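You operate a simulated robot arm through the tools that you are given. There is no shell and no other tool.

Carry out the task below with a simulated two-armed robot. There is one attempt and no reset: what you move stays moved.

TASK
Push the box back against the lane stop and strap it.
Fine: it is the box with the black band and comes to lie under the arch; swing the stop across first and clear again after; one strap; keep clear of the arch; strapper off at the end. Where these are worked on the way, their far stop is far enough and under half their travel is too little: lane stop.
Where things are to end (x, y in the base frame): box within 0.02 m of [0.8, -0.14].

The check looks at the end state, three seconds after you hand in, the way a careful person would. Anything else that was tipped, shoved, dropped, spilled or broken makes it a failure.

THE ROBOT
Two 7-joint arms with two-finger parallel grippers on one trunk, on a base that moves. Base frame: it is fixed to the floor where the robot stands at the start and does not move with it; the origin is under the middle of the robot, x ahead of it, y to its left, z up; the surface under the hand at the start is at about z = 0.8. Lengths are in m, angles in degrees, forces in N, time in s.
The left shoulder is at the start at [0.02, 0.138, 1.225], the right one opposite. With the tool pointing down near the work surface each hand reaches from about 0.1 to 0.48 m from the robot's upright axis, wherever it stands, measured 20 degrees to its own side. Places, roughly: clip slider [-1.9, -0.1, 0.9]; closer lever [-1.8, -0.2, 0.9]; count button [-1.4, -0.3, 0.8]; counter zero button [-1.4, -0.2, 0.8]; lane stop [0.6, 0, 0.8]; strap button [0.9, -0.3, 0.8]; strapper switch [0.9, -0.3, 0.8]; taper switch [-0.1, -0.3, 0.8]; tension slider [1.1, -0.3, 0.8]. Payload 1.57 kg a hand.
The TCP of each hand is the grasp point between the finger pads, 0.03 m short of the fingertips. In the tool frame z runs along the fingers and y along their closing line. Largest opening 0.08 m; finger width 0.017, thickness 0.012; the body of the gripper, 0.04 by 0.082 m, starts 0.08 m behind the TCP.
Orientation is told as [roll, pitch, yaw] about the base's x, y, z axes, in that order, counted from this pose: with the fingers straight down and closing along the base's y, the tool's x points along the base's -x, its y along +y and its z along -z.

THE INTERFACE
- The arms move only by the tool play_rows. It takes "left_plan", "right_plan" or both (then of equal length, played together; a hand with none holds still); each is a list of rows, each a list of 3 entries, a list of its own where there are three numbers: the opening in per cent of the stroke, from 0 (shut) to 100 (fully open), then the shift along the base's x, y, z in m, then the turn, a rotation vector about the base's x, y, z in degrees. In form: [[jaw, [x, y, z], [rx, ry, rz]], ...]. A call has 1 to 20 rows; each row shifts and turns the commanded pose from where the row before left it. Each row takes 0.2 s and may step no farther than 0.05 m and 8.6 degrees from the row before; otherwise, or with a gripper value out of range, the whole call is refused. Where a pose cannot be reached the arm comes as near as it can. A force on the tool above 40 N (or 10 N above the force at the start of the call, whichever is more), or a blocked arm, ends the call early, and 0.2 s more pass. Each finger travels about 0.045 m/s and halts on what it meets, pressing with about 24 N; the grip force reading is that of the motor and also rises with nothing between the fingers. The clock runs only during rows and for 0.2 s after the last one: add rows that do not move to give the fingers time. The reply holds the time, the measured pose of the TCP, the force on the tool along the base axes, the opening and the grip force, in the units named above and with some noise, with the torque about the TCP (base axes, N m) and any sound that the robot's microphone picked up.
- Cameras (640 x 400 px; columns grow to the right, rows downward): "scene" is now at [0.1713, -0.039, 1.0943]; the picture's right is [-0.48, -0.88, 0.00], its down [-0.62, 0.34, -0.71] and it looks along [0.62, -0.34, -0.71] (base axes); focal length 214 px, centre (320, 200). "left" rides on the left gripper at [0.072, 0.007, -0.122] in its tool frame; the picture's right is [-0.09, 1.00, 0.00], its down [-0.84, -0.08, -0.54] and it looks along [-0.54, -0.05, 0.84] (tool axes); focal length 238 px, centre (320, 200). "right" rides on the right gripper at [0.072, -0.007, -0.122] in its tool frame; the picture's right is [0.09, 1.00, 0.00], its down [-0.84, 0.08, -0.54] and it looks along [-0.54, 0.05, 0.84] (tool axes); focal length 238 px, centre (320, 200). There is no depth. A picture from a camera that has moved, and an enlarged one, comes with that camera's place and axes in the base frame and with its lens.
- camera(camera): a new picture of that camera. It takes no simulated time.
- move_column(by): slides the trunk up (or, below 0, down) by that many m; the arms and the scene camera ride with it, the base frame stays. It gives what a move gives, with no picture.
- drive_base(legs): drives the robot by 1 to 6 legs, each [ahead, left, turn to the left] in m, m and degrees, along the robot's own axes; the way and the turn of a leg run together, so that a leg with both is an arc; at most 1.5 m and 180 degrees a leg. The arms and the cameras ride along, it lands a little off, and it stops where it bumps. It gives what a move gives.
- pan_tilt(pan, tilt): turns the head with the scene camera to pan (to the left, within 60 degrees either way) and tilt (down, from -29 to 69), counted from straight ahead of the robot. It gives what a move gives.
- close_up(camera, box): a new picture of the part [left, top, right, bottom] of that camera's present view, enlarged. It takes no simulated time.
- sign_off(): hands the job in; it is judged then, once.

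Nothing tells you exact positions but the pictures and the camera data. Unless the task says otherwise, let go and move clear before handing in.

The tools are called after "Call:" as name(argument=value, ...) on one line, values as JSON. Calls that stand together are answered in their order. play_rows: Moves the arms, as the interface text tells. Its arguments: {"type":"object","properties":{"left_plan":{"type":"array","items":{"type":"array"}},"right_plan":{"type":"array","items":{"type":"array"}}},"required":[]} The other tools are called the same way: move_column (by) moves the trunk up or down; drive_base (legs) drives the base; pan_tilt (pan, tilt) turns the head that bears the scene camera; camera (camera) takes a picture; close_up (camera, box) takes an enlarged picture of a part of a camera's view; sign_off () hands the job in.

At the start:

```text
time: 0.0
left_eef_pos: [0.3879, 0.1115, 1.118]
left_tool_rot: [-0.1, 0.0, -0.1]
left_force: [-0.8, -0.4, 0.8]
left_wrist_torque: [0.01, 0.01, 0.01]
left_grip_width: 0.0801
left_grip_force: 0.1
right_eef_pos: [0.3876, -0.2762, 1.1171]
right_tool_rot: [-0.1, 0.0, -0.1]
right_force: [-0.1, -0.2, 0.4]
right_wrist_torque: [0.04, -0.01, 0.03]
right_grip_width: 0.0799
right_grip_force: 0.1
trunk travel left (down, up): [-0.6, 0.64]
robot x, y, heading: [-0.0012, 0.0007, -0.0]
head pan, tilt (commanded): [-28.8, 45.1]
```

scene: 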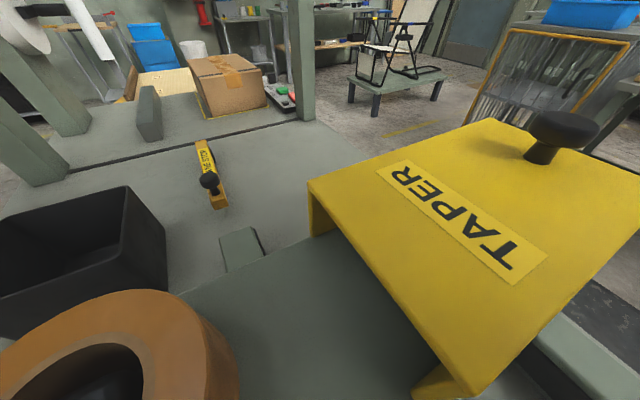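
right: 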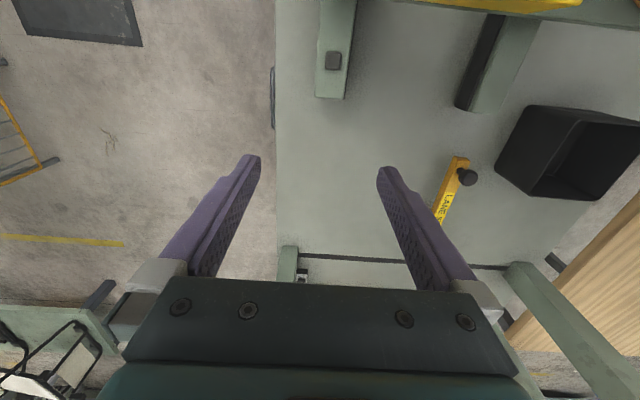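
left: 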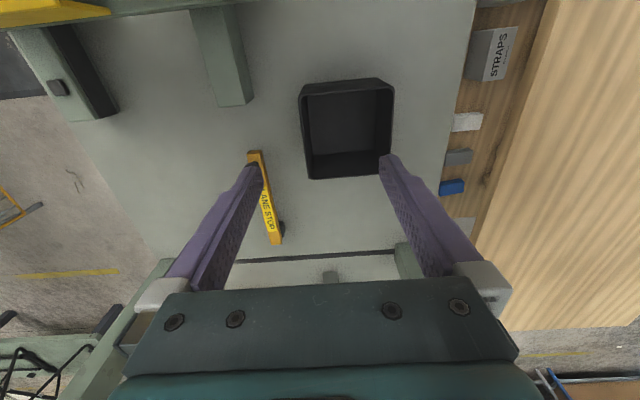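

I see a bench with a taper (yellow machine), a lane stop lever, a black bin, and an arch further on with a cardboard box beyond. I'll look around with the head first before moving anything.

Call:
pan_tilt(pan=-10, tilt=25)

Call:
camera(camera="scene")

```text
time: 0.8
left_eef_pos: [0.3875, 0.1099, 1.1185]
left_tool_rot: [0.0, 0.0, 0.0]
left_force: [-0.1, 0.3, 0.4]
left_wrist_torque: [0.0, -0.01, 0.04]
left_grip_width: 0.0802
left_grip_force: 0.0
right_eef_pos: [0.3864, -0.2758, 1.1175]
right_tool_rot: [0.0, 0.1, 0.0]
right_force: [0.3, 0.7, -0.1]
right_wrist_torque: [0.0, 0.03, 0.01]
right_grip_width: 0.08
right_grip_force: 0.1
trunk travel left (down, up): [-0.6, 0.64]
robot x, y, heading: [0.004, -0.0018, 0.1]
head pan, tilt (commanded): [-10.0, 25.0]
```

```text
taken
camera scene: at [0.1908, -0.0159, 1.1249], right [-0.17, -0.98, 0.0], down [-0.42, 0.07, -0.91], along [0.89, -0.16, -0.42], focal length 214 px, centre (320, 200)
```

scene: 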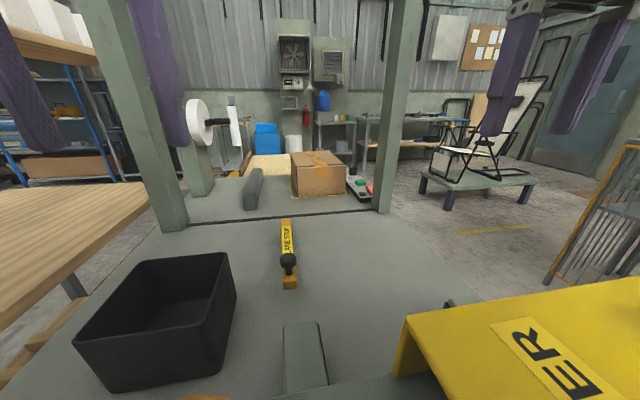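

The arch's posts are ahead, with a cardboard box behind. I'll enlarge the regions to find the black-banded box and the controls.

Call:
close_up(camera="scene", box=[160, 120, 420, 300])

Call:
close_up(camera="scene", box=[240, 130, 400, 230])

```text
2.22 times, centred on (290, 210) of scene
camera zoom: at [0.1908, -0.0159, 1.1249], right [-0.17, -0.98, 0.0], down [-0.42, 0.07, -0.91], along [0.89, -0.16, -0.42], focal length 477 px, centre (387, 178)
```

zoom: 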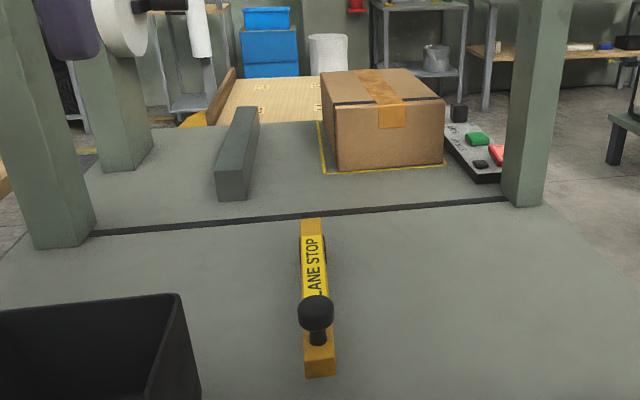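

```text
4.00 times, centred on (320, 180) of scene
camera zoom: at [0.1908, -0.0159, 1.1249], right [-0.17, -0.98, 0.0], down [-0.42, 0.07, -0.91], along [0.89, -0.16, -0.42], focal length 858 px, centre (320, 280)
```

zoom: 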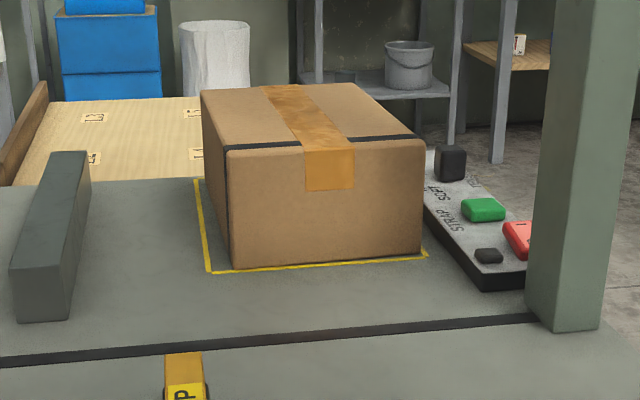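

The box sits inside a yellow outline around x≈1.05, y≈-0.15, and the lane stop lies along x at y≈-0.015. I'll look around for the bench edges, other boxes, and where the robot can drive.

Call:
pan_tilt(pan=0, tilt=69)

Call:
camera(camera="scene")

Call:
pan_tilt(pan=-60, tilt=50)

Call:
camera(camera="scene")

Call:
pan_tilt(pan=60, tilt=40)

Call:
camera(camera="scene")

Call:
pan_tilt(pan=-10, tilt=-5)

Call:
camera(camera="scene")

```text
time: 1.9
left_eef_pos: [0.3875, 0.112, 1.1183]
left_tool_rot: [0.0, 0.0, 0.0]
left_force: [-0.7, -1.2, -0.5]
left_wrist_torque: [-0.02, 0.02, 0.01]
left_grip_width: 0.0801
left_grip_force: 0.0
right_eef_pos: [0.3882, -0.2759, 1.1176]
right_tool_rot: [-0.1, -0.1, 0.0]
right_force: [-0.3, -0.8, 0.1]
right_wrist_torque: [-0.02, -0.01, 0.04]
right_grip_width: 0.08
right_grip_force: 0.0
trunk travel left (down, up): [-0.6, 0.64]
robot x, y, heading: [0.0023, -0.0008, -0.0]
head pan, tilt (commanded): [0.0, 68.8]
```

```text
taken
camera scene: at [0.156, 0.0002, 1.0656], right [0.0, -1.0, 0.0], down [-0.93, 0.0, -0.36], along [0.36, 0.0, -0.93], focal length 214 px, centre (320, 200)
```

scene: 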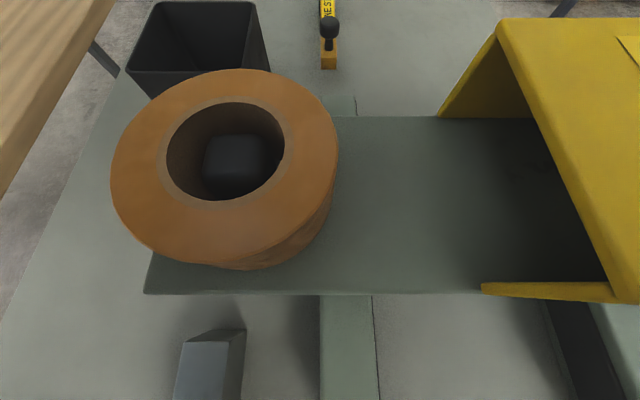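

```text
time: 3.2
left_eef_pos: [0.3859, 0.1106, 1.1172]
left_tool_rot: [0.0, -0.1, -0.1]
left_force: [-0.2, 0.6, 0.0]
left_wrist_torque: [0.0, 0.02, 0.03]
left_grip_width: 0.08
left_grip_force: 0.1
right_eef_pos: [0.3877, -0.2755, 1.1172]
right_tool_rot: [0.0, 0.0, 0.0]
right_force: [-0.3, -0.1, 0.3]
right_wrist_torque: [0.01, 0.02, -0.01]
right_grip_width: 0.0802
right_grip_force: 0.0
trunk travel left (down, up): [-0.6, 0.64]
robot x, y, heading: [-0.0015, -0.0007, 0.2]
head pan, tilt (commanded): [-60.0, 50.0]
```

```text
taken
camera scene: at [0.1386, -0.0664, 1.0875], right [-0.87, -0.5, 0.0], down [-0.38, 0.66, -0.64], along [0.32, -0.56, -0.77], focal length 214 px, centre (320, 200)
```

scene: 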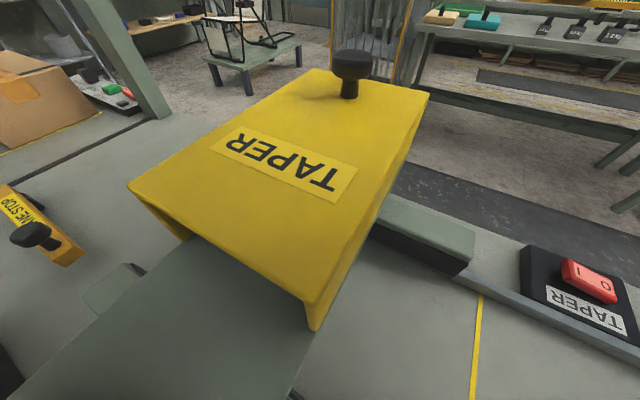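

```text
time: 5.2
left_eef_pos: [0.3872, 0.1119, 1.1173]
left_tool_rot: [0.0, -0.1, 0.0]
left_force: [-0.1, 0.4, -0.5]
left_wrist_torque: [-0.01, 0.0, -0.01]
left_grip_width: 0.0799
left_grip_force: 0.1
right_eef_pos: [0.3872, -0.275, 1.1185]
right_tool_rot: [-0.1, 0.0, 0.0]
right_force: [0.0, -0.3, 0.7]
right_wrist_torque: [0.02, 0.0, 0.01]
right_grip_width: 0.0801
right_grip_force: 0.0
trunk travel left (down, up): [-0.6, 0.64]
robot x, y, heading: [0.0016, -0.0008, -0.2]
head pan, tilt (commanded): [60.0, 40.0]
```

```text
taken
camera scene: at [0.1426, 0.0738, 1.1016], right [0.87, -0.5, 0.0], down [-0.32, -0.56, -0.77], along [0.38, 0.66, -0.64], focal length 214 px, centre (320, 200)
```

scene: 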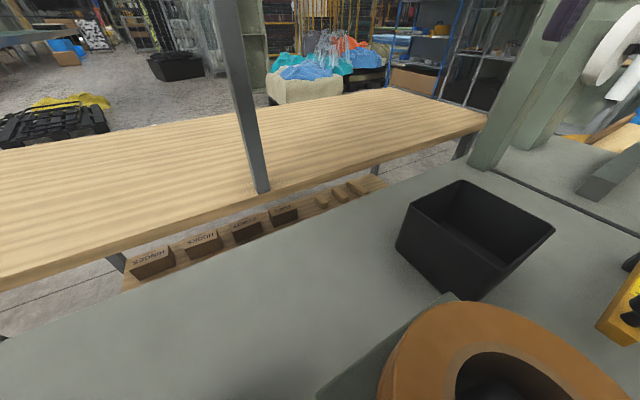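

```text
time: 6.7
left_eef_pos: [0.3871, 0.1115, 1.1182]
left_tool_rot: [0.1, 0.0, 0.0]
left_force: [0.4, 0.3, -0.6]
left_wrist_torque: [-0.01, 0.0, 0.02]
left_grip_width: 0.0798
left_grip_force: 0.1
right_eef_pos: [0.3861, -0.2751, 1.1177]
right_tool_rot: [-0.1, 0.0, 0.0]
right_force: [0.5, 0.0, 0.2]
right_wrist_torque: [0.02, 0.0, -0.01]
right_grip_width: 0.0801
right_grip_force: 0.1
trunk travel left (down, up): [-0.6, 0.64]
robot x, y, heading: [-0.0005, 0.0047, 0.1]
head pan, tilt (commanded): [-10.0, -5.0]
```

```text
taken
camera scene: at [0.1862, -0.0149, 1.1731], right [-0.17, -0.98, 0.0], down [0.09, -0.01, -1.0], along [0.98, -0.17, 0.09], focal length 214 px, centre (320, 200)
```

scene: 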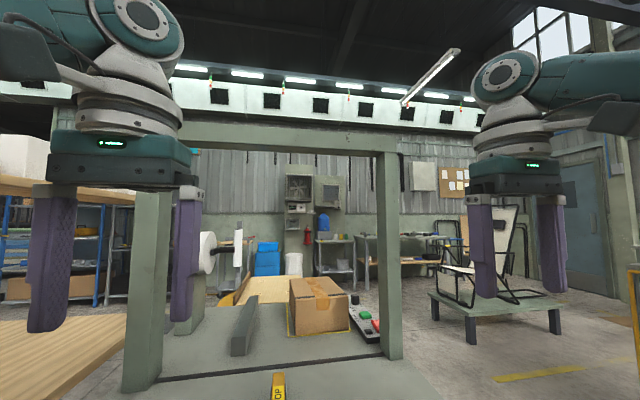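

The bench surface at z=0.8 extends right under the robot, along a lane from behind to past the arch (opening about y -0.28 to 0.24, beam bottom near z≈1.36). I need to see how the robot itself stands, so I'll turn the left hand to look back with its camera.

Call:
play_rows(left_plan=[[100, [0, 0, 0.02], [0, 0, -8.5]], [100, [0, 0, 0.02], [0, 0, -8.5]], [100, [0, 0, 0.02], [0, 0, -8.5]], [100, [0, 0, 0.02], [0, 0, -8.5]], [100, [0, 0, 0.02], [0, 0, -8.5]], [100, [0, 0, 0], [0, 0, -8.5]], [100, [0, 0, 0], [0, 0, -8.5]], [100, [0, 0, 0], [0, 0, -8.5]], [100, [0, 0, 0], [0, 0, -8.5]], [100, [0, 0, 0], [0, 0, -8.5]], [100, [0, 0, 0], [0, 0, -8.5]], [100, [0, 0, 0], [0, 0, -8.5]], [100, [0, 0, 0], [0, 0, -8.5]], [100, [0, 0, 0], [0, 0, -8.5]]])

Call:
camera(camera="left")

```text
time: 7.5
left_eef_pos: [0.3743, 0.1158, 1.1094]
left_tool_rot: [-4.4, 9.5, -24.1]
left_force: [-0.1, -0.6, 0.0]
left_wrist_torque: [-0.02, -0.02, 0.0]
left_grip_width: 0.0799
left_grip_force: 0.0
right_eef_pos: [0.3873, -0.275, 1.118]
right_tool_rot: [-0.1, 0.0, 0.1]
right_force: [-0.7, -0.3, -0.1]
right_wrist_torque: [0.01, -0.01, 0.01]
right_grip_width: 0.0801
right_grip_force: 0.1
trunk travel left (down, up): [-0.6, 0.64]
robot x, y, heading: [-0.0019, 0.0036, 0.0]
head pan, tilt (commanded): [-10.0, -5.0]
stopped in row 4 (left hand): the arm was blocked; the commanded pose is now the measured one
```

```text
taken
camera left: at [0.3342, 0.1528, 1.241], right [0.48, 0.87, -0.09], down [0.82, -0.41, 0.4], along [0.31, -0.27, -0.91], focal length 238 px, centre (320, 200)
```

left: 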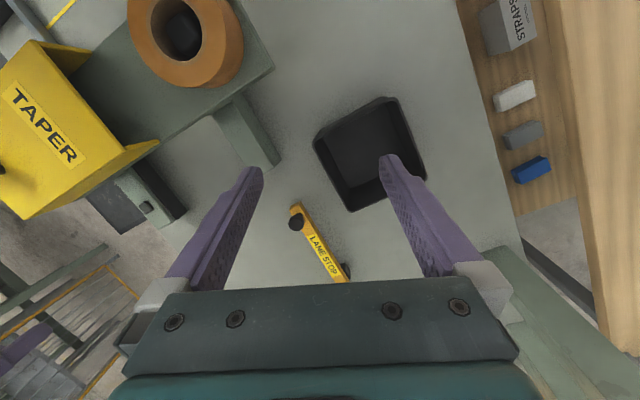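

The left arm is blocked in that turn. I'll undo it and look straight down on both sides with the head camera to learn how the base sits relative to the bench.

Call:
play_rows(left_plan=[[100, [0.004, 0, 0], [0, 0, 8.03]], [100, [0.004, 0, 0], [0, 0, 8.03]], [100, [0.004, 0, 0], [0, 0, 8.03]], [100, [0, -0.004, 0.009], [0, -4.75, 0]], [100, [0, 0, 0], [0, -4.75, 0]], [100, [0, 0, 0], [4.4, 0, 0]]])

Call:
pan_tilt(pan=-60, tilt=69)

Call:
camera(camera="scene")

Call:
pan_tilt(pan=60, tilt=69)

Call:
camera(camera="scene")

```text
time: 8.9
left_eef_pos: [0.3878, 0.1143, 1.1199]
left_tool_rot: [0.1, -0.1, 0.1]
left_force: [0.7, 0.3, 0.2]
left_wrist_torque: [0.0, 0.01, 0.0]
left_grip_width: 0.0802
left_grip_force: 0.0
right_eef_pos: [0.3879, -0.2754, 1.119]
right_tool_rot: [-0.1, 0.0, 0.1]
right_force: [0.8, 0.0, -0.3]
right_wrist_torque: [0.03, 0.0, 0.02]
right_grip_width: 0.0799
right_grip_force: 0.1
trunk travel left (down, up): [-0.6, 0.64]
robot x, y, heading: [-0.0014, 0.0012, 0.0]
head pan, tilt (commanded): [-10.0, -5.0]
```

```text
time: 10.3
left_eef_pos: [0.3869, 0.1132, 1.1196]
left_tool_rot: [0.0, -0.1, 0.0]
left_force: [0.8, -0.5, 0.3]
left_wrist_torque: [-0.03, 0.01, 0.02]
left_grip_width: 0.0799
left_grip_force: 0.1
right_eef_pos: [0.3868, -0.2749, 1.1177]
right_tool_rot: [-0.1, -0.1, 0.1]
right_force: [-0.4, 0.0, -0.5]
right_wrist_torque: [-0.04, -0.01, 0.02]
right_grip_width: 0.0797
right_grip_force: 0.1
trunk travel left (down, up): [-0.6, 0.64]
robot x, y, heading: [-0.0007, -0.0015, 0.0]
head pan, tilt (commanded): [-60.0, 68.8]
```

```text
taken
camera scene: at [0.1281, -0.0483, 1.0656], right [-0.87, -0.5, 0.0], down [-0.47, 0.81, -0.36], along [0.18, -0.31, -0.93], focal length 214 px, centre (320, 200)
```

scene: 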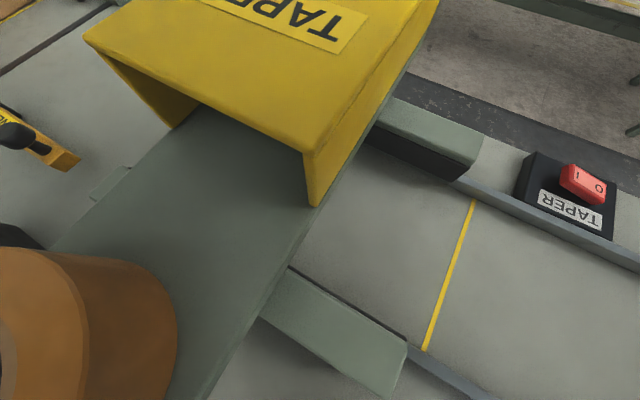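

```text
time: 12.3
left_eef_pos: [0.3874, 0.1134, 1.1189]
left_tool_rot: [0.0, -0.1, 0.0]
left_force: [0.3, -1.1, 0.6]
left_wrist_torque: [0.02, 0.0, -0.03]
left_grip_width: 0.0798
left_grip_force: 0.1
right_eef_pos: [0.3881, -0.2741, 1.1174]
right_tool_rot: [-0.1, 0.1, 0.0]
right_force: [-0.1, 0.2, 0.4]
right_wrist_torque: [-0.01, 0.05, -0.01]
right_grip_width: 0.08
right_grip_force: 0.1
trunk travel left (down, up): [-0.6, 0.64]
robot x, y, heading: [0.0012, 0.0037, 0.0]
head pan, tilt (commanded): [60.0, 68.8]
```

```text
taken
camera scene: at [0.128, 0.0486, 1.0655], right [0.87, -0.5, 0.0], down [-0.47, -0.81, -0.36], along [0.18, 0.31, -0.93], focal length 214 px, centre (320, 200)
```

scene: 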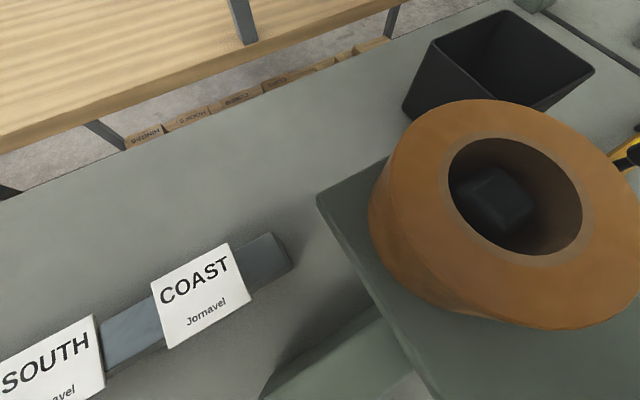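

The bench really does run under the robot (with label cards at its left, taper at right). I'll try turning the left hand the other way to view the robot's own column.

Call:
play_rows(left_plan=[[100, [0, 0, 0], [0, 0, 8.5]], [100, [0, 0, 0], [0, 0, 8.5]], [100, [0, 0, 0], [0, 0, 8.5]], [100, [0, 0, 0], [0, 0, 8.5]], [100, [0, 0, 0], [0, 0, 8.5]], [100, [0, 0, 0], [0, 0, 8.5]], [100, [0, 0, 0], [0, 0, 8.5]], [100, [0, 0, 0], [0, 0, 8.5]], [100, [0, 0, 0], [0, 0, 8.5]], [100, [0, 0, 0], [0, 0, 8.5]], [100, [0, 0, 0], [0, 0, 8.5]], [100, [0, 0, 0], [0, 0, 8.5]], [100, [0, 0, 0], [0, 0, 8.5]], [100, [0, 0, 0], [0, 0, 8.5]], [100, [0, 0, 0], [0, 0, 8.5]], [100, [0, 0, 0], [0, 0, 8.5]]])

Call:
camera(camera="left")

```text
time: 15.7
left_eef_pos: [0.3901, 0.1254, 1.0985]
left_tool_rot: [2.5, -1.8, 120.2]
left_force: [0.0, -0.1, -0.3]
left_wrist_torque: [0.01, 0.03, -0.03]
left_grip_width: 0.0797
left_grip_force: 0.1
left hand out of reach, approached as far as the arm can: row 14, 15, 16
right_eef_pos: [0.3865, -0.2763, 1.1182]
right_tool_rot: [-0.1, -0.1, 0.0]
right_force: [0.2, -0.3, -0.1]
right_wrist_torque: [0.02, 0.02, 0.0]
right_grip_width: 0.0801
right_grip_force: 0.1
trunk travel left (down, up): [-0.6, 0.64]
robot x, y, heading: [-0.0002, -0.0002, -0.1]
head pan, tilt (commanded): [60.0, 68.8]
```

```text
taken
camera left: at [0.4265, 0.0594, 1.217], right [-0.9, -0.42, 0.05], down [-0.33, 0.76, 0.57], along [-0.28, 0.5, -0.82], focal length 238 px, centre (320, 200)
```

left: 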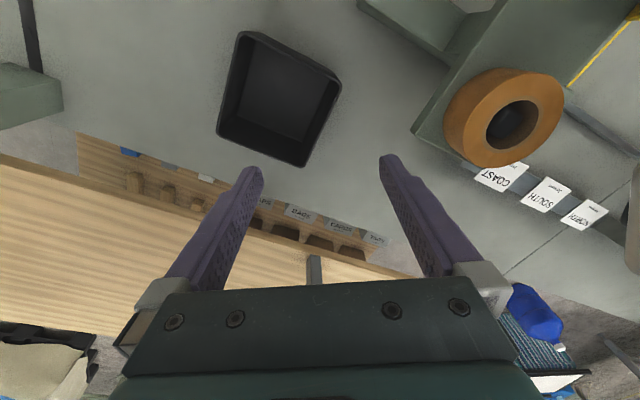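

I can see the right edge catching something dark near the robot's axis. I'll tilt the hand to aim the camera more toward the robot's base.

Call:
play_rows(left_plan=[[100, [0, 0, 0], [0, 8, 0]], [100, [0, 0, 0], [0, 8, 0]], [100, [0, 0, 0], [0, 8, 0]], [100, [0, 0, 0], [0, 8, 0]], [100, [0, 0, 0], [0, 8, 0]]])

Call:
camera(camera="left")

```text
time: 16.7
left_eef_pos: [0.3569, 0.1216, 1.0617]
left_tool_rot: [29.7, -15.5, 115.7]
left_force: [-0.7, -0.6, -0.3]
left_wrist_torque: [-0.01, -0.02, 0.02]
left_grip_width: 0.08
left_grip_force: 0.0
left hand out of reach, approached as far as the arm can: row 3, 4
right_eef_pos: [0.3884, -0.2762, 1.1192]
right_tool_rot: [-0.1, 0.0, 0.0]
right_force: [1.0, -0.2, -1.3]
right_wrist_torque: [0.01, 0.03, -0.02]
right_grip_width: 0.0796
right_grip_force: 0.0
trunk travel left (down, up): [-0.6, 0.64]
robot x, y, heading: [0.0032, 0.0029, -0.1]
head pan, tilt (commanded): [60.0, 68.8]
stopped in row 4 (left hand): the arm was blocked; the commanded pose is now the measured one
```

```text
taken
camera left: at [0.4485, 0.0568, 1.1473], right [-0.76, -0.41, 0.5], down [0.0, 0.77, 0.64], along [-0.65, 0.49, -0.58], focal length 238 px, centre (320, 200)
```

left: 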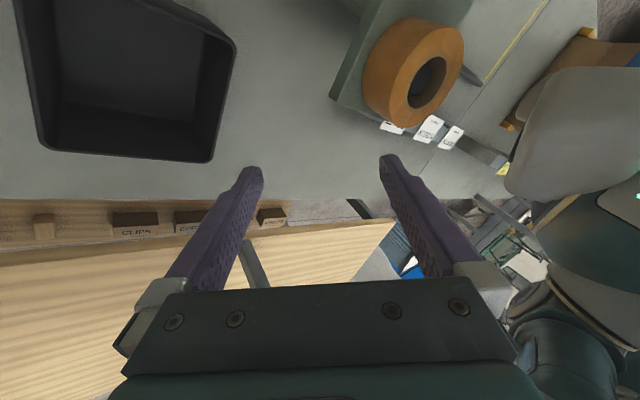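

The trunk appears to hang from above with its underside around z≈1.05, so the base can move over the bench. I'll restore the left arm to its start pose first.

Call:
play_rows(left_plan=[[100, [0, 0, 0.01], [-6.98, -3.36, 0]], [100, [0, 0, 0.01], [-6.98, -3.36, 0]], [100, [0, 0, 0.01], [3.22, -6.69, 0]], [100, [0, 0, 0.01], [3.22, -6.69, 0]], [100, [0, 0, 0.01], [3.22, -6.69, 0]], [100, [0, 0, 0.01], [3.22, -6.69, 0]], [100, [0, 0, 0], [0, 0, -8.264]], [100, [0, 0, 0], [0, 0, -8.264]], [100, [0, 0, 0], [0, 0, -8.264]], [100, [0, 0, 0], [0, 0, -8.264]], [100, [0, 0, 0], [0, 0, -8.264]], [100, [0, 0, 0], [0, 0, -8.264]], [100, [0, 0, 0], [0, 0, -8.264]], [100, [0, 0, 0], [0, 0, -8.264]], [100, [0, 0, 0], [0, 0, -8.264]], [100, [0, 0, 0], [0, 0, -8.264]], [100, [0, 0, 0], [0, 0, -8.264]], [100, [0, 0, 0], [0, 0, -8.264]], [100, [0, 0, 0], [0, 0, -8.264]], [100, [0, 0, 0], [0, 0, -8.264]]])

Call:
pan_tilt(pan=0, tilt=45)

Call:
camera(camera="scene")

Call:
close_up(camera="scene", box=[260, 40, 400, 150])

```text
time: 18.1
left_eef_pos: [0.3151, 0.1272, 1.0268]
left_tool_rot: [17.2, -6.7, 116.7]
left_force: [0.2, 0.3, 0.3]
left_wrist_torque: [0.01, 0.01, -0.01]
left_grip_width: 0.08
left_grip_force: 0.1
right_eef_pos: [0.3872, -0.2758, 1.1189]
right_tool_rot: [-0.1, 0.0, 0.0]
right_force: [-0.4, 0.4, 0.8]
right_wrist_torque: [-0.01, 0.0, 0.02]
right_grip_width: 0.0798
right_grip_force: 0.0
trunk travel left (down, up): [-0.6, 0.64]
robot x, y, heading: [0.0022, -0.0014, -0.0]
head pan, tilt (commanded): [60.0, 68.8]
stopped in row 7 (left hand): the arm was blocked; the commanded pose is now the measured one
```

```text
time: 19.4
left_eef_pos: [0.3138, 0.127, 1.027]
left_tool_rot: [17.2, -6.7, 116.7]
left_force: [-0.6, 0.2, -0.3]
left_wrist_torque: [0.02, 0.01, 0.0]
left_grip_width: 0.08
left_grip_force: 0.1
right_eef_pos: [0.3879, -0.2764, 1.1179]
right_tool_rot: [-0.1, 0.0, 0.0]
right_force: [0.0, 0.6, 0.3]
right_wrist_torque: [0.0, 0.03, 0.0]
right_grip_width: 0.0799
right_grip_force: 0.1
trunk travel left (down, up): [-0.6, 0.64]
robot x, y, heading: [-0.0003, 0.0005, -0.2]
head pan, tilt (commanded): [0.0, 45.0]
```

```text
taken
camera scene: at [0.1813, 0.0003, 1.0944], right [0.0, -1.0, 0.0], down [-0.71, 0.0, -0.71], along [0.71, 0.0, -0.71], focal length 214 px, centre (320, 200)
```

scene: 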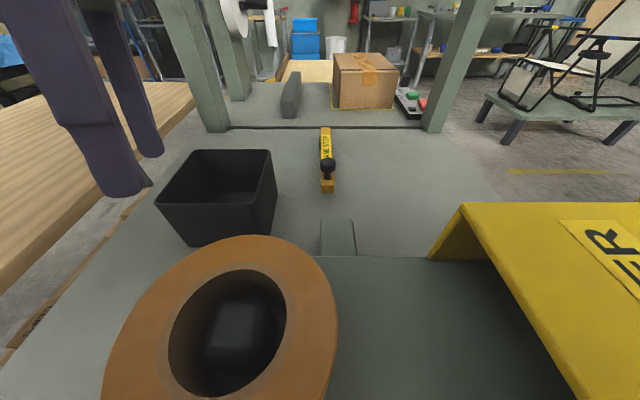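

```text
3.64 times, centred on (330, 95) of scene
camera zoom: at [0.1813, 0.0003, 1.0944], right [0.0, -1.0, 0.0], down [-0.71, 0.0, -0.71], along [0.71, 0.0, -0.71], focal length 780 px, centre (284, 582)
```

zoom: 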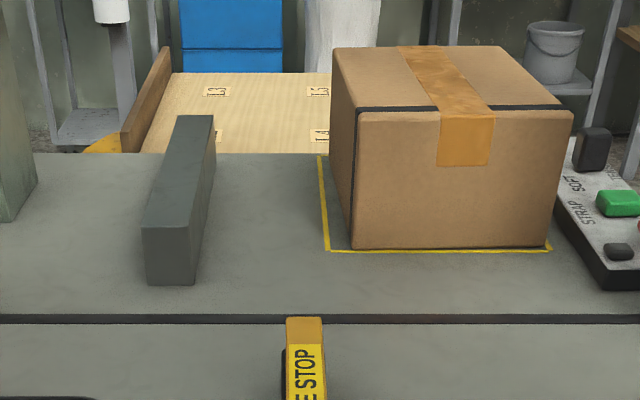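

The black band around the near end of the carton is visible, so that's the right box. The left arm stopped at a joint limit; I'll move it out and unwind it gently.

Call:
play_rows(left_plan=[[100, [0.015, 0, 0.01], [0, 0, -4]], [100, [0.015, 0, 0.01], [0, 0, -4]], [100, [0.015, 0, 0.01], [0, 0, -4]], [100, [0.015, 0, 0.01], [0, 0, -4]], [100, [0.015, 0, 0.01], [0, 0, -4]]])

```text
time: 20.6
left_eef_pos: [0.3893, 0.1264, 1.0771]
left_tool_rot: [17.3, -6.8, 96.5]
left_force: [0.0, 1.3, 0.3]
left_wrist_torque: [-0.01, 0.02, 0.0]
left_grip_width: 0.08
left_grip_force: 0.1
right_eef_pos: [0.3876, -0.2744, 1.1184]
right_tool_rot: [-0.1, 0.0, 0.0]
right_force: [0.3, 0.5, -0.5]
right_wrist_torque: [0.02, 0.0, -0.01]
right_grip_width: 0.0801
right_grip_force: 0.0
trunk travel left (down, up): [-0.6, 0.64]
robot x, y, heading: [0.0003, 0.0003, -0.3]
head pan, tilt (commanded): [0.0, 45.0]
```

The left arm moves freely again; I'll level it and turn it back to the start orientation.

Call:
play_rows(left_plan=[[100, [0, 0, 0.005], [-6.76, -0.77, 0]], [100, [0, 0, 0.005], [0.653, -5.73, 0]], [100, [0, 0, 0.005], [0.653, -5.73, 0]], [100, [0, 0, 0.005], [0.653, -5.73, 0]], [100, [0, 0, 0.005], [0, 0, -8.04]], [100, [0, 0, 0.005], [0, 0, -8.04]], [100, [0, 0, 0.005], [0, 0, -8.04]], [100, [0, 0, 0], [0, 0, -8.04]], [100, [0, 0, 0], [0, 0, -8.04]], [100, [0, 0, 0], [0, 0, -8.04]], [100, [0, 0, 0], [0, 0, -8.04]], [100, [0, 0, 0], [0, 0, -8.04]], [100, [0, 0, 0], [0, 0, -8.04]], [100, [0, 0, 0], [0, 0, -8.04]], [100, [0, 0, 0], [0, 0, -8.04]], [100, [0, 0, 0], [0, 0, -8.04]]])

Call:
camera(camera="left")

```text
time: 24.0
left_eef_pos: [0.3898, 0.1281, 1.112]
left_tool_rot: [-0.1, 0.0, -0.1]
left_force: [-0.4, -0.7, 0.1]
left_wrist_torque: [-0.02, -0.03, 0.03]
left_grip_width: 0.08
left_grip_force: 0.0
right_eef_pos: [0.3878, -0.2765, 1.1188]
right_tool_rot: [-0.1, 0.0, 0.0]
right_force: [0.1, 0.4, -0.4]
right_wrist_torque: [0.02, -0.01, 0.02]
right_grip_width: 0.0799
right_grip_force: 0.1
trunk travel left (down, up): [-0.6, 0.64]
robot x, y, heading: [0.0017, -0.0026, 0.1]
head pan, tilt (commanded): [0.0, 45.0]
```

```text
taken
camera left: at [0.3178, 0.1351, 1.2335], right [0.09, 1.0, 0.0], down [0.84, -0.08, 0.54], along [0.54, -0.05, -0.84], focal length 238 px, centre (320, 200)
```

left: 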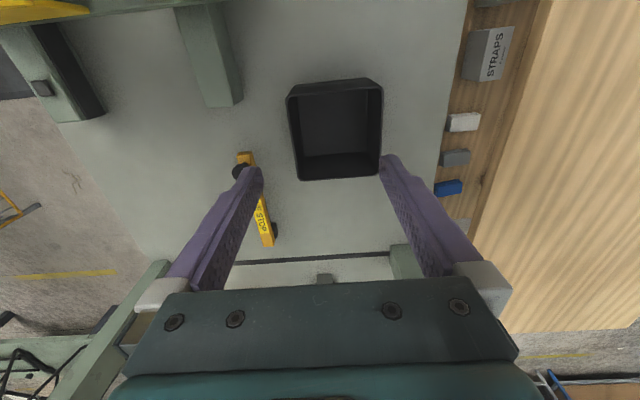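

Both arms are back in the start pose. I'll make a small forward test drive to see that the base moves freely.

Call:
drive_base(legs=[[0.1, 0, 0]])

Call:
camera(camera="scene")

```text
time: 25.1
left_eef_pos: [0.4886, 0.1277, 1.1105]
left_tool_rot: [-0.1, 0.2, 0.0]
left_force: [0.1, -1.1, 0.3]
left_wrist_torque: [-0.02, 0.02, 0.02]
left_grip_width: 0.0798
left_grip_force: 0.1
right_eef_pos: [0.4867, -0.2759, 1.1178]
right_tool_rot: [-0.1, 0.0, -0.2]
right_force: [0.8, 0.0, 0.0]
right_wrist_torque: [-0.01, 0.02, -0.01]
right_grip_width: 0.08
right_grip_force: 0.0
trunk travel left (down, up): [-0.6, 0.64]
robot x, y, heading: [0.097, -0.0026, 0.2]
head pan, tilt (commanded): [0.0, 45.0]
```

```text
taken
camera scene: at [0.281, 0.0, 1.0944], right [0.0, -1.0, 0.0], down [-0.71, 0.0, -0.71], along [0.71, 0.0, -0.71], focal length 214 px, centre (320, 200)
```

scene: 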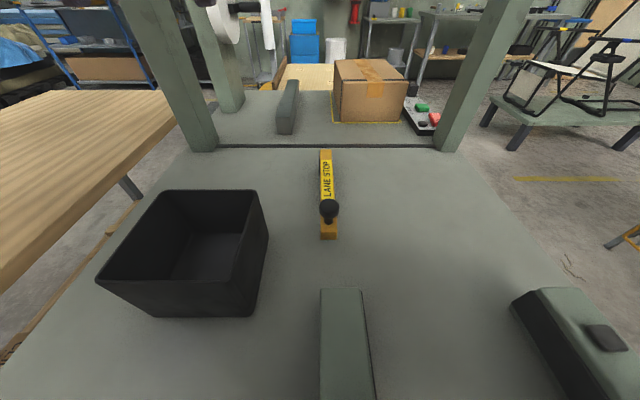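

The base moves freely over the bench. I'll go another 0.15 m forward and take a close look at the lane stop.

Call:
drive_base(legs=[[0.14, 0, 0]])

Call:
camera(camera="scene")

Call:
close_up(camera="scene", box=[220, 130, 420, 290])

Call:
camera(camera="right")

```text
time: 26.4
left_eef_pos: [0.6276, 0.1284, 1.1115]
left_tool_rot: [0.0, 0.1, 0.2]
left_force: [1.0, 0.4, -0.8]
left_wrist_torque: [0.01, 0.01, 0.01]
left_grip_width: 0.0802
left_grip_force: 0.0
right_eef_pos: [0.6258, -0.2748, 1.1182]
right_tool_rot: [-0.1, 0.1, 0.1]
right_force: [0.0, -0.7, 0.5]
right_wrist_torque: [0.0, -0.01, 0.02]
right_grip_width: 0.0799
right_grip_force: 0.1
trunk travel left (down, up): [-0.6, 0.64]
robot x, y, heading: [0.2397, 0.0011, -0.1]
head pan, tilt (commanded): [0.0, 45.0]
```

```text
taken
camera scene: at [0.4199, 0.0007, 1.0944], right [0.0, -1.0, 0.0], down [-0.71, 0.0, -0.71], along [0.71, 0.0, -0.71], focal length 214 px, centre (320, 200)
```

scene: 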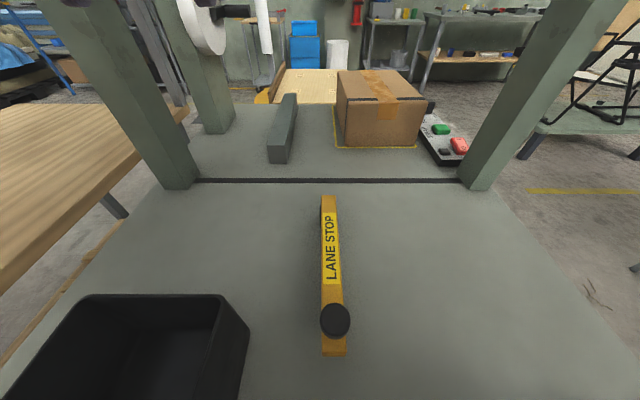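

```text
2.50 times, centred on (320, 210) of scene
camera zoom: at [0.4199, 0.0007, 1.0944], right [0.0, -1.0, 0.0], down [-0.71, 0.0, -0.71], along [0.71, 0.0, -0.71], focal length 536 px, centre (320, 175)
```

zoom: 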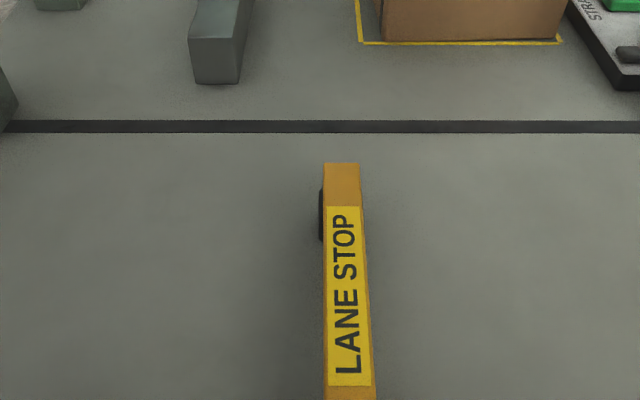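

```text
taken
camera right: at [0.5553, -0.2807, 1.2416], right [-0.09, 1.0, 0.0], down [0.84, 0.08, 0.54], along [0.54, 0.05, -0.84], focal length 238 px, centre (320, 200)
```

right: 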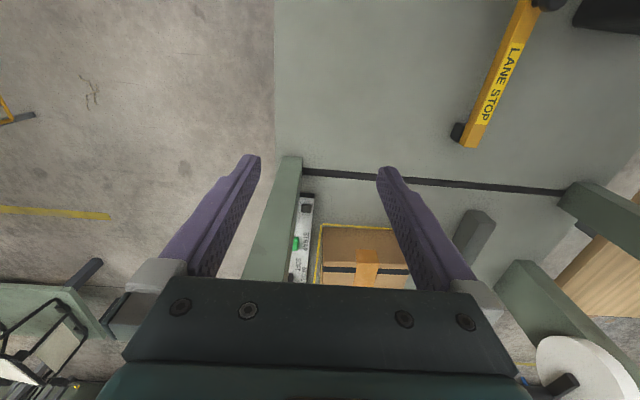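

The stop is a bar pivoting on a hub at about [0.665,-0.012] with its knob at about [0.483,-0.014,0.87]; swung across, the knob should come to about [0.67,-0.2]. I'll edge slightly forward, tuck the left hand aside and bring the right hand over the knob.

Call:
play_rows(left_plan=[[100, [-0.03, 0.025, 0], [0, 0, 0]], [100, [-0.03, 0.025, 0], [0, 0, 0]], [100, [-0.03, 0.025, 0], [0, 0, 0]], [100, [-0.03, 0.025, 0], [0, 0, 0]]], right_plan=[[100, [-0.03, 0, 0], [0, 0, 0]], [100, [-0.03, 0, 0], [0, 0, 0]], [100, [-0.03, 0, 0], [0, 0, 0]], [100, [-0.03, 0, 0], [0, 0, 0]]])

Call:
drive_base(legs=[[0.04, 0, 0]])

```text
time: 27.3
left_eef_pos: [0.5203, 0.2125, 1.076]
left_tool_rot: [4.9, 8.3, 0.0]
left_force: [0.5, -0.1, 0.0]
left_wrist_torque: [0.01, 0.05, 0.01]
left_grip_width: 0.0802
left_grip_force: 0.1
right_eef_pos: [0.513, -0.2838, 1.0744]
right_tool_rot: [-4.2, 11.1, -0.9]
right_force: [-0.4, 0.1, 0.6]
right_wrist_torque: [0.03, 0.0, 0.0]
right_grip_width: 0.0801
right_grip_force: 0.1
trunk travel left (down, up): [-0.6, 0.64]
robot x, y, heading: [0.2393, -0.0016, -0.1]
head pan, tilt (commanded): [0.0, 45.0]
stopped in row 4 (right hand): the arm was blocked; the commanded pose is now the measured one
```

```text
time: 28.2
left_eef_pos: [0.5597, 0.2137, 1.0758]
left_tool_rot: [4.9, 8.2, 0.0]
left_force: [-0.7, 0.0, 0.8]
left_wrist_torque: [0.0, 0.02, 0.01]
left_grip_width: 0.08
left_grip_force: 0.0
right_eef_pos: [0.5523, -0.2823, 1.075]
right_tool_rot: [-4.1, 11.1, -0.8]
right_force: [-0.4, -0.3, -0.7]
right_wrist_torque: [-0.04, -0.01, -0.03]
right_grip_width: 0.0801
right_grip_force: 0.1
trunk travel left (down, up): [-0.6, 0.64]
robot x, y, heading: [0.282, -0.0035, -0.0]
head pan, tilt (commanded): [0.0, 45.0]
```

The arms fold poorly at that height, so I'll work lower. Next I level the right hand, lower it to z≈0.98 and move it over the knob.

Call:
play_rows(right_plan=[[100, [0, 0, -0.04], [2.05, -5.55, 0.4]], [100, [0, 0, -0.04], [2.05, -5.55, 0.4]], [100, [-0.0115, 0.0447, -0.005], [0, 0, 0]], [100, [-0.0115, 0.0447, 0], [0, 0, 0]], [100, [-0.0115, 0.0447, 0], [0, 0, 0]], [100, [-0.0115, 0.0447, 0], [0, 0, 0]], [100, [-0.0115, 0.0447, 0], [0, 0, 0]], [100, [-0.0115, 0.0447, 0], [0, 0, 0]]])

Call:
camera(camera="right")

Call:
camera(camera="scene")

```text
time: 29.8
left_eef_pos: [0.5587, 0.214, 1.0768]
left_tool_rot: [4.9, 8.3, 0.0]
left_force: [0.1, 0.1, 0.4]
left_wrist_torque: [0.05, 0.0, -0.02]
left_grip_width: 0.08
left_grip_force: 0.2
right_eef_pos: [0.5074, -0.0887, 0.9898]
right_tool_rot: [-1.6, -0.5, -0.5]
right_force: [7.2, -28.3, 3.0]
right_wrist_torque: [3.75, 0.97, 0.58]
right_grip_width: 0.0798
right_grip_force: 0.0
trunk travel left (down, up): [-0.6, 0.64]
robot x, y, heading: [0.2805, 0.001, 0.3]
head pan, tilt (commanded): [0.0, 45.0]
stopped in row 7 (right hand): the force on the tool passed its limit at 130 N (the readings are from after the stop); the commanded pose is now the measured one
```

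```text
taken
camera right: at [0.434, -0.091, 1.1126], right [-0.08, 1.0, -0.03], down [0.83, 0.08, 0.55], along [0.55, 0.02, -0.84], focal length 238 px, centre (320, 200)
```

right: 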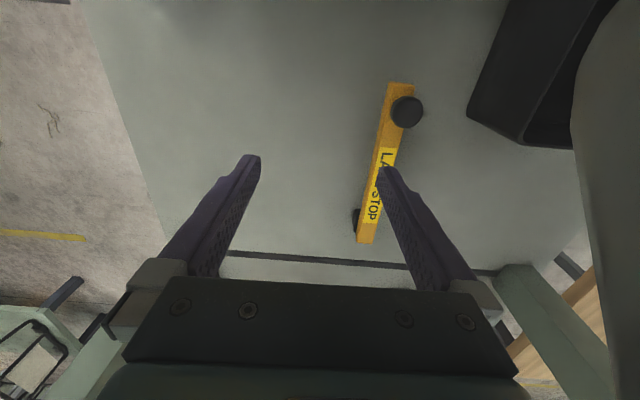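

```text
taken
camera scene: at [0.4601, 0.0037, 1.0939], right [0.04, -1.0, 0.0], down [-0.71, -0.03, -0.7], along [0.7, 0.03, -0.71], focal length 214 px, centre (320, 200)
```

scene: 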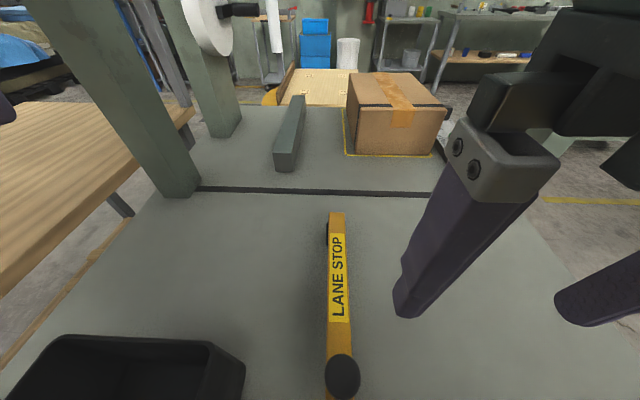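

The right hand bumped the robot's own hanging head, so I need to keep hands away from the space just ahead of the axis. I'll back the hand off to the right first.

Call:
play_rows(right_plan=[[100, [0.01, -0.03, 0], [0, 0, 0]], [100, [0.01, -0.04, -0.01], [1.6, 0.5, 0.5]], [100, [0.01, -0.04, -0.01], [0, 0, 0]]])

Call:
camera(camera="right")

```text
time: 30.6
left_eef_pos: [0.5607, 0.213, 1.0758]
left_tool_rot: [4.9, 8.3, 0.1]
left_force: [-0.4, 0.3, -0.1]
left_wrist_torque: [0.02, 0.0, 0.01]
left_grip_width: 0.0803
left_grip_force: 0.2
right_eef_pos: [0.5342, -0.1977, 0.9678]
right_tool_rot: [0.3, 0.0, 0.1]
right_force: [-1.2, 0.5, 0.1]
right_wrist_torque: [-0.01, -0.01, -0.01]
right_grip_width: 0.0798
right_grip_force: 0.0
trunk travel left (down, up): [-0.6, 0.64]
robot x, y, heading: [0.2805, 0.0029, 0.1]
head pan, tilt (commanded): [0.0, 45.0]
```

```text
taken
camera right: at [0.4634, -0.2049, 1.0919], right [-0.09, 1.0, 0.01], down [0.84, 0.08, 0.54], along [0.54, 0.06, -0.84], focal length 238 px, centre (320, 200)
```

right: 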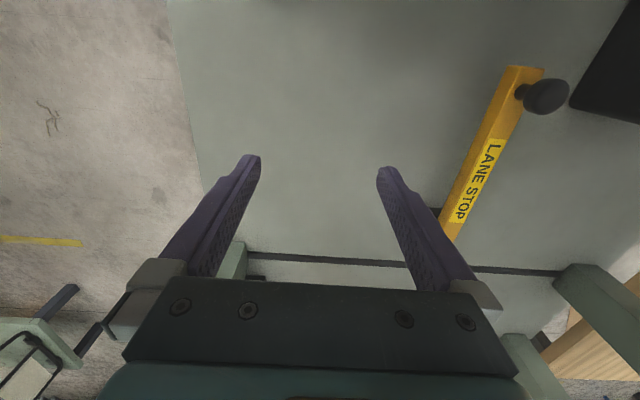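

Hand is free; knob fixed at about [0.481,-0.014,0.88]. I'll do the swing in two stages: first from farther back (robot x≈0.1), so I put the hand forward in the robot's frame, then drive back.

Call:
play_rows(right_plan=[[100, [0.033, 0.012, 0], [0, 0, 0]], [100, [0.033, 0.012, 0], [0, 0, 0]], [100, [0.033, 0.012, 0], [0, 0, 0]], [100, [0.033, 0.012, 0], [0, 0, 0]]])

Call:
drive_base(legs=[[-0.18, 0, 0]])

Call:
camera(camera="right")

Call:
camera(camera="scene")

```text
time: 31.6
left_eef_pos: [0.5597, 0.2133, 1.0759]
left_tool_rot: [4.9, 8.3, 0.0]
left_force: [0.7, -0.9, -0.3]
left_wrist_torque: [-0.02, 0.0, 0.01]
left_grip_width: 0.08
left_grip_force: 0.0
right_eef_pos: [0.6683, -0.1499, 0.9707]
right_tool_rot: [0.3, 0.0, 0.1]
right_force: [-0.3, -0.5, 0.4]
right_wrist_torque: [-0.02, -0.01, 0.02]
right_grip_width: 0.0799
right_grip_force: 0.0
trunk travel left (down, up): [-0.6, 0.64]
robot x, y, heading: [0.2792, -0.0015, 0.2]
head pan, tilt (commanded): [0.0, 45.0]
```

```text
time: 33.1
left_eef_pos: [0.3799, 0.2134, 1.0756]
left_tool_rot: [4.9, 8.4, 0.2]
left_force: [0.2, -0.1, 0.5]
left_wrist_torque: [0.01, -0.03, 0.02]
left_grip_width: 0.08
left_grip_force: 0.0
right_eef_pos: [0.4894, -0.1491, 0.9698]
right_tool_rot: [0.3, -0.1, 0.4]
right_force: [0.7, 0.2, -0.6]
right_wrist_torque: [0.0, -0.01, -0.02]
right_grip_width: 0.0799
right_grip_force: 0.0
trunk travel left (down, up): [-0.6, 0.64]
robot x, y, heading: [0.1, 0.0015, 0.3]
head pan, tilt (commanded): [0.0, 45.0]
```

```text
taken
camera right: at [0.4188, -0.1571, 1.0935], right [-0.1, 1.0, 0.01], down [0.84, 0.08, 0.54], along [0.54, 0.06, -0.84], focal length 238 px, centre (320, 200)
```

right: 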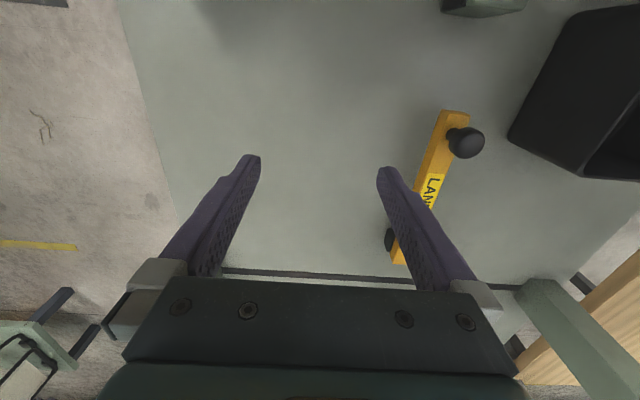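

```text
taken
camera scene: at [0.2817, 0.0007, 1.0944], right [0.01, -1.0, 0.0], down [-0.71, 0.0, -0.71], along [0.71, 0.0, -0.71], focal length 214 px, centre (320, 200)
```

scene: 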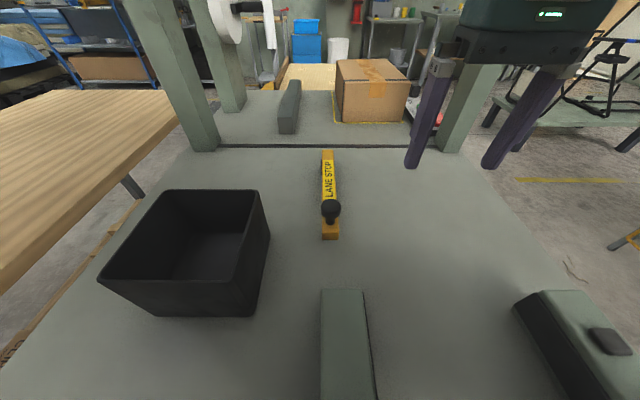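

The knob reads consistently at about [0.480,-0.014,0.88]. I'll move the right hand above it, check, then lower.

Call:
play_rows(right_plan=[[100, [-0.0023, 0.0338, 0], [0, 0, 0]], [100, [-0.0023, 0.0338, 0], [0, 0, 0]], [100, [-0.0023, 0.0338, 0], [0, 0, 0]], [100, [-0.0023, 0.0338, 0], [0, 0, 0]], [100, [0, 0, -0.02], [0, 0, 0]], [100, [0, 0, -0.01], [0, 0, 0]]])

Call:
camera(camera="right")

Call:
camera(camera="scene")

```text
time: 34.5
left_eef_pos: [0.3802, 0.2136, 1.0758]
left_tool_rot: [4.9, 8.4, 0.2]
left_force: [-0.7, 0.3, -0.1]
left_wrist_torque: [0.02, 0.02, 0.0]
left_grip_width: 0.08
left_grip_force: 0.1
right_eef_pos: [0.4808, -0.0135, 0.9397]
right_tool_rot: [0.2, -0.1, 0.3]
right_force: [-0.7, 0.0, -0.1]
right_wrist_torque: [-0.02, -0.02, 0.0]
right_grip_width: 0.08
right_grip_force: 0.1
trunk travel left (down, up): [-0.6, 0.64]
robot x, y, heading: [0.1026, -0.0023, 0.3]
head pan, tilt (commanded): [0.0, 45.0]
```

```text
taken
camera right: at [0.4099, -0.0209, 1.0635], right [-0.1, 1.0, 0.01], down [0.84, 0.08, 0.54], along [0.54, 0.06, -0.84], focal length 238 px, centre (320, 200)
```

right: 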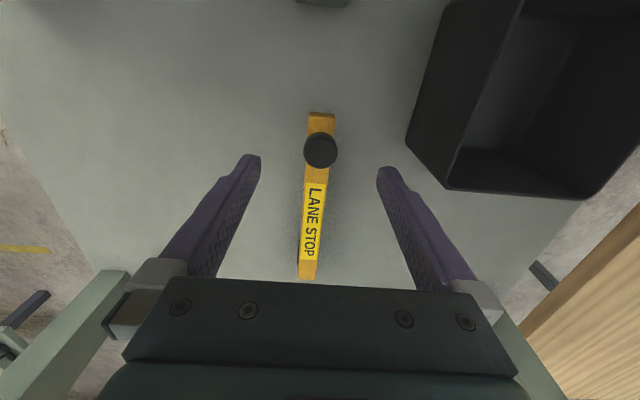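

```text
taken
camera scene: at [0.2818, 0.0007, 1.0944], right [0.01, -1.0, 0.0], down [-0.71, 0.0, -0.71], along [0.71, 0.0, -0.71], focal length 214 px, centre (320, 200)
```

scene: 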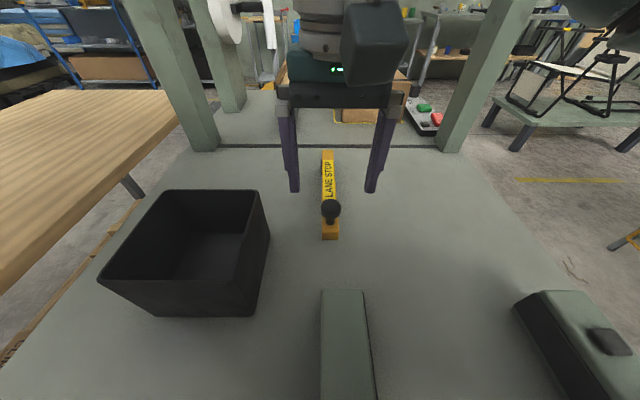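

Well aligned over the knob. I'll lower to z≈0.88 and close on it.

Call:
play_rows(right_plan=[[100, [-0.001, 0, -0.02], [0, 0, 0]], [100, [-0.001, 0, -0.02], [0, 0, 0]], [100, [0, 0, -0.02], [0, 0, 0]], [100, [0, 0, 0], [0, 0, 0]]])

Call:
play_rows(right_plan=[[0, [0, 0, 0], [0, 0, 0]], [0, [0, 0, 0], [0, 0, 0]], [0, [0, 0, 0], [0, 0, 0]], [0, [0, 0, 0], [0, 0, 0]], [0, [0, 0, 0], [0, 0, 0]]])

Call:
camera(camera="right")

Call:
close_up(camera="scene", box=[260, 120, 400, 260])

```text
time: 35.5
left_eef_pos: [0.3805, 0.2149, 1.0755]
left_tool_rot: [4.9, 8.4, 0.2]
left_force: [-0.1, 0.6, -0.1]
left_wrist_torque: [0.0, 0.01, 0.01]
left_grip_width: 0.0801
left_grip_force: 0.1
right_eef_pos: [0.4787, -0.0146, 0.8799]
right_tool_rot: [0.4, 0.0, 0.3]
right_force: [0.9, 0.3, 0.7]
right_wrist_torque: [0.02, -0.01, 0.02]
right_grip_width: 0.0801
right_grip_force: 0.1
trunk travel left (down, up): [-0.6, 0.64]
robot x, y, heading: [0.104, 0.0001, 0.5]
head pan, tilt (commanded): [0.0, 45.0]
```

```text
time: 36.7
left_eef_pos: [0.3804, 0.2139, 1.0768]
left_tool_rot: [4.8, 8.3, 0.1]
left_force: [0.1, 0.3, -0.4]
left_wrist_torque: [-0.01, 0.01, -0.07]
left_grip_width: 0.0799
left_grip_force: 0.1
right_eef_pos: [0.4791, -0.0133, 0.8809]
right_tool_rot: [0.3, 0.0, 0.3]
right_force: [0.3, 0.9, -0.5]
right_wrist_torque: [0.02, -0.01, 0.03]
right_grip_width: 0.0275
right_grip_force: 31.3
trunk travel left (down, up): [-0.6, 0.64]
robot x, y, heading: [0.0966, -0.0026, 0.5]
head pan, tilt (commanded): [0.0, 45.0]
```

```text
taken
camera right: at [0.4082, -0.0209, 1.0037], right [-0.1, 1.0, 0.01], down [0.84, 0.08, 0.54], along [0.54, 0.06, -0.84], focal length 238 px, centre (320, 200)
```

right: 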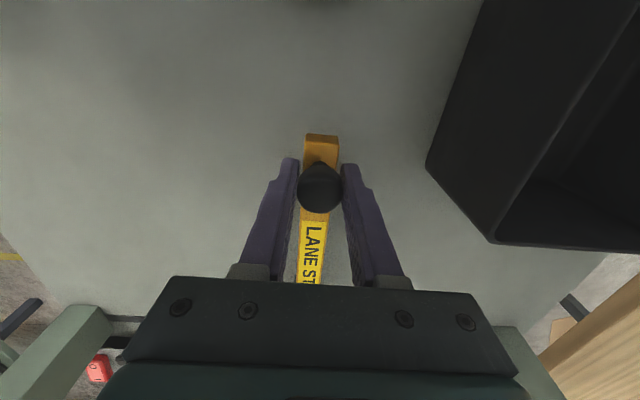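

```text
2.86 times, centred on (330, 190) of scene
camera zoom: at [0.2818, 0.0008, 1.0944], right [0.01, -1.0, 0.0], down [-0.71, 0.0, -0.71], along [0.71, 0.0, -0.71], focal length 613 px, centre (291, 229)
```

zoom: 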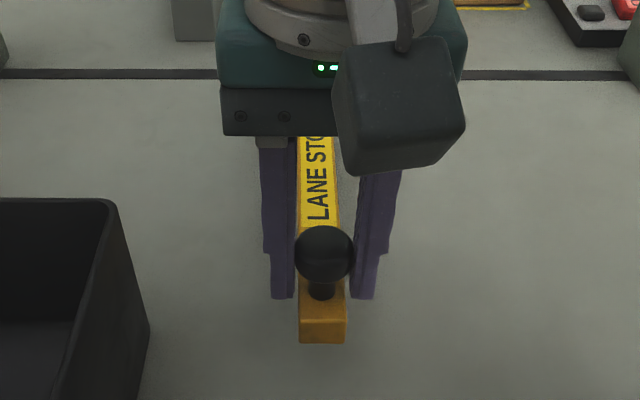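

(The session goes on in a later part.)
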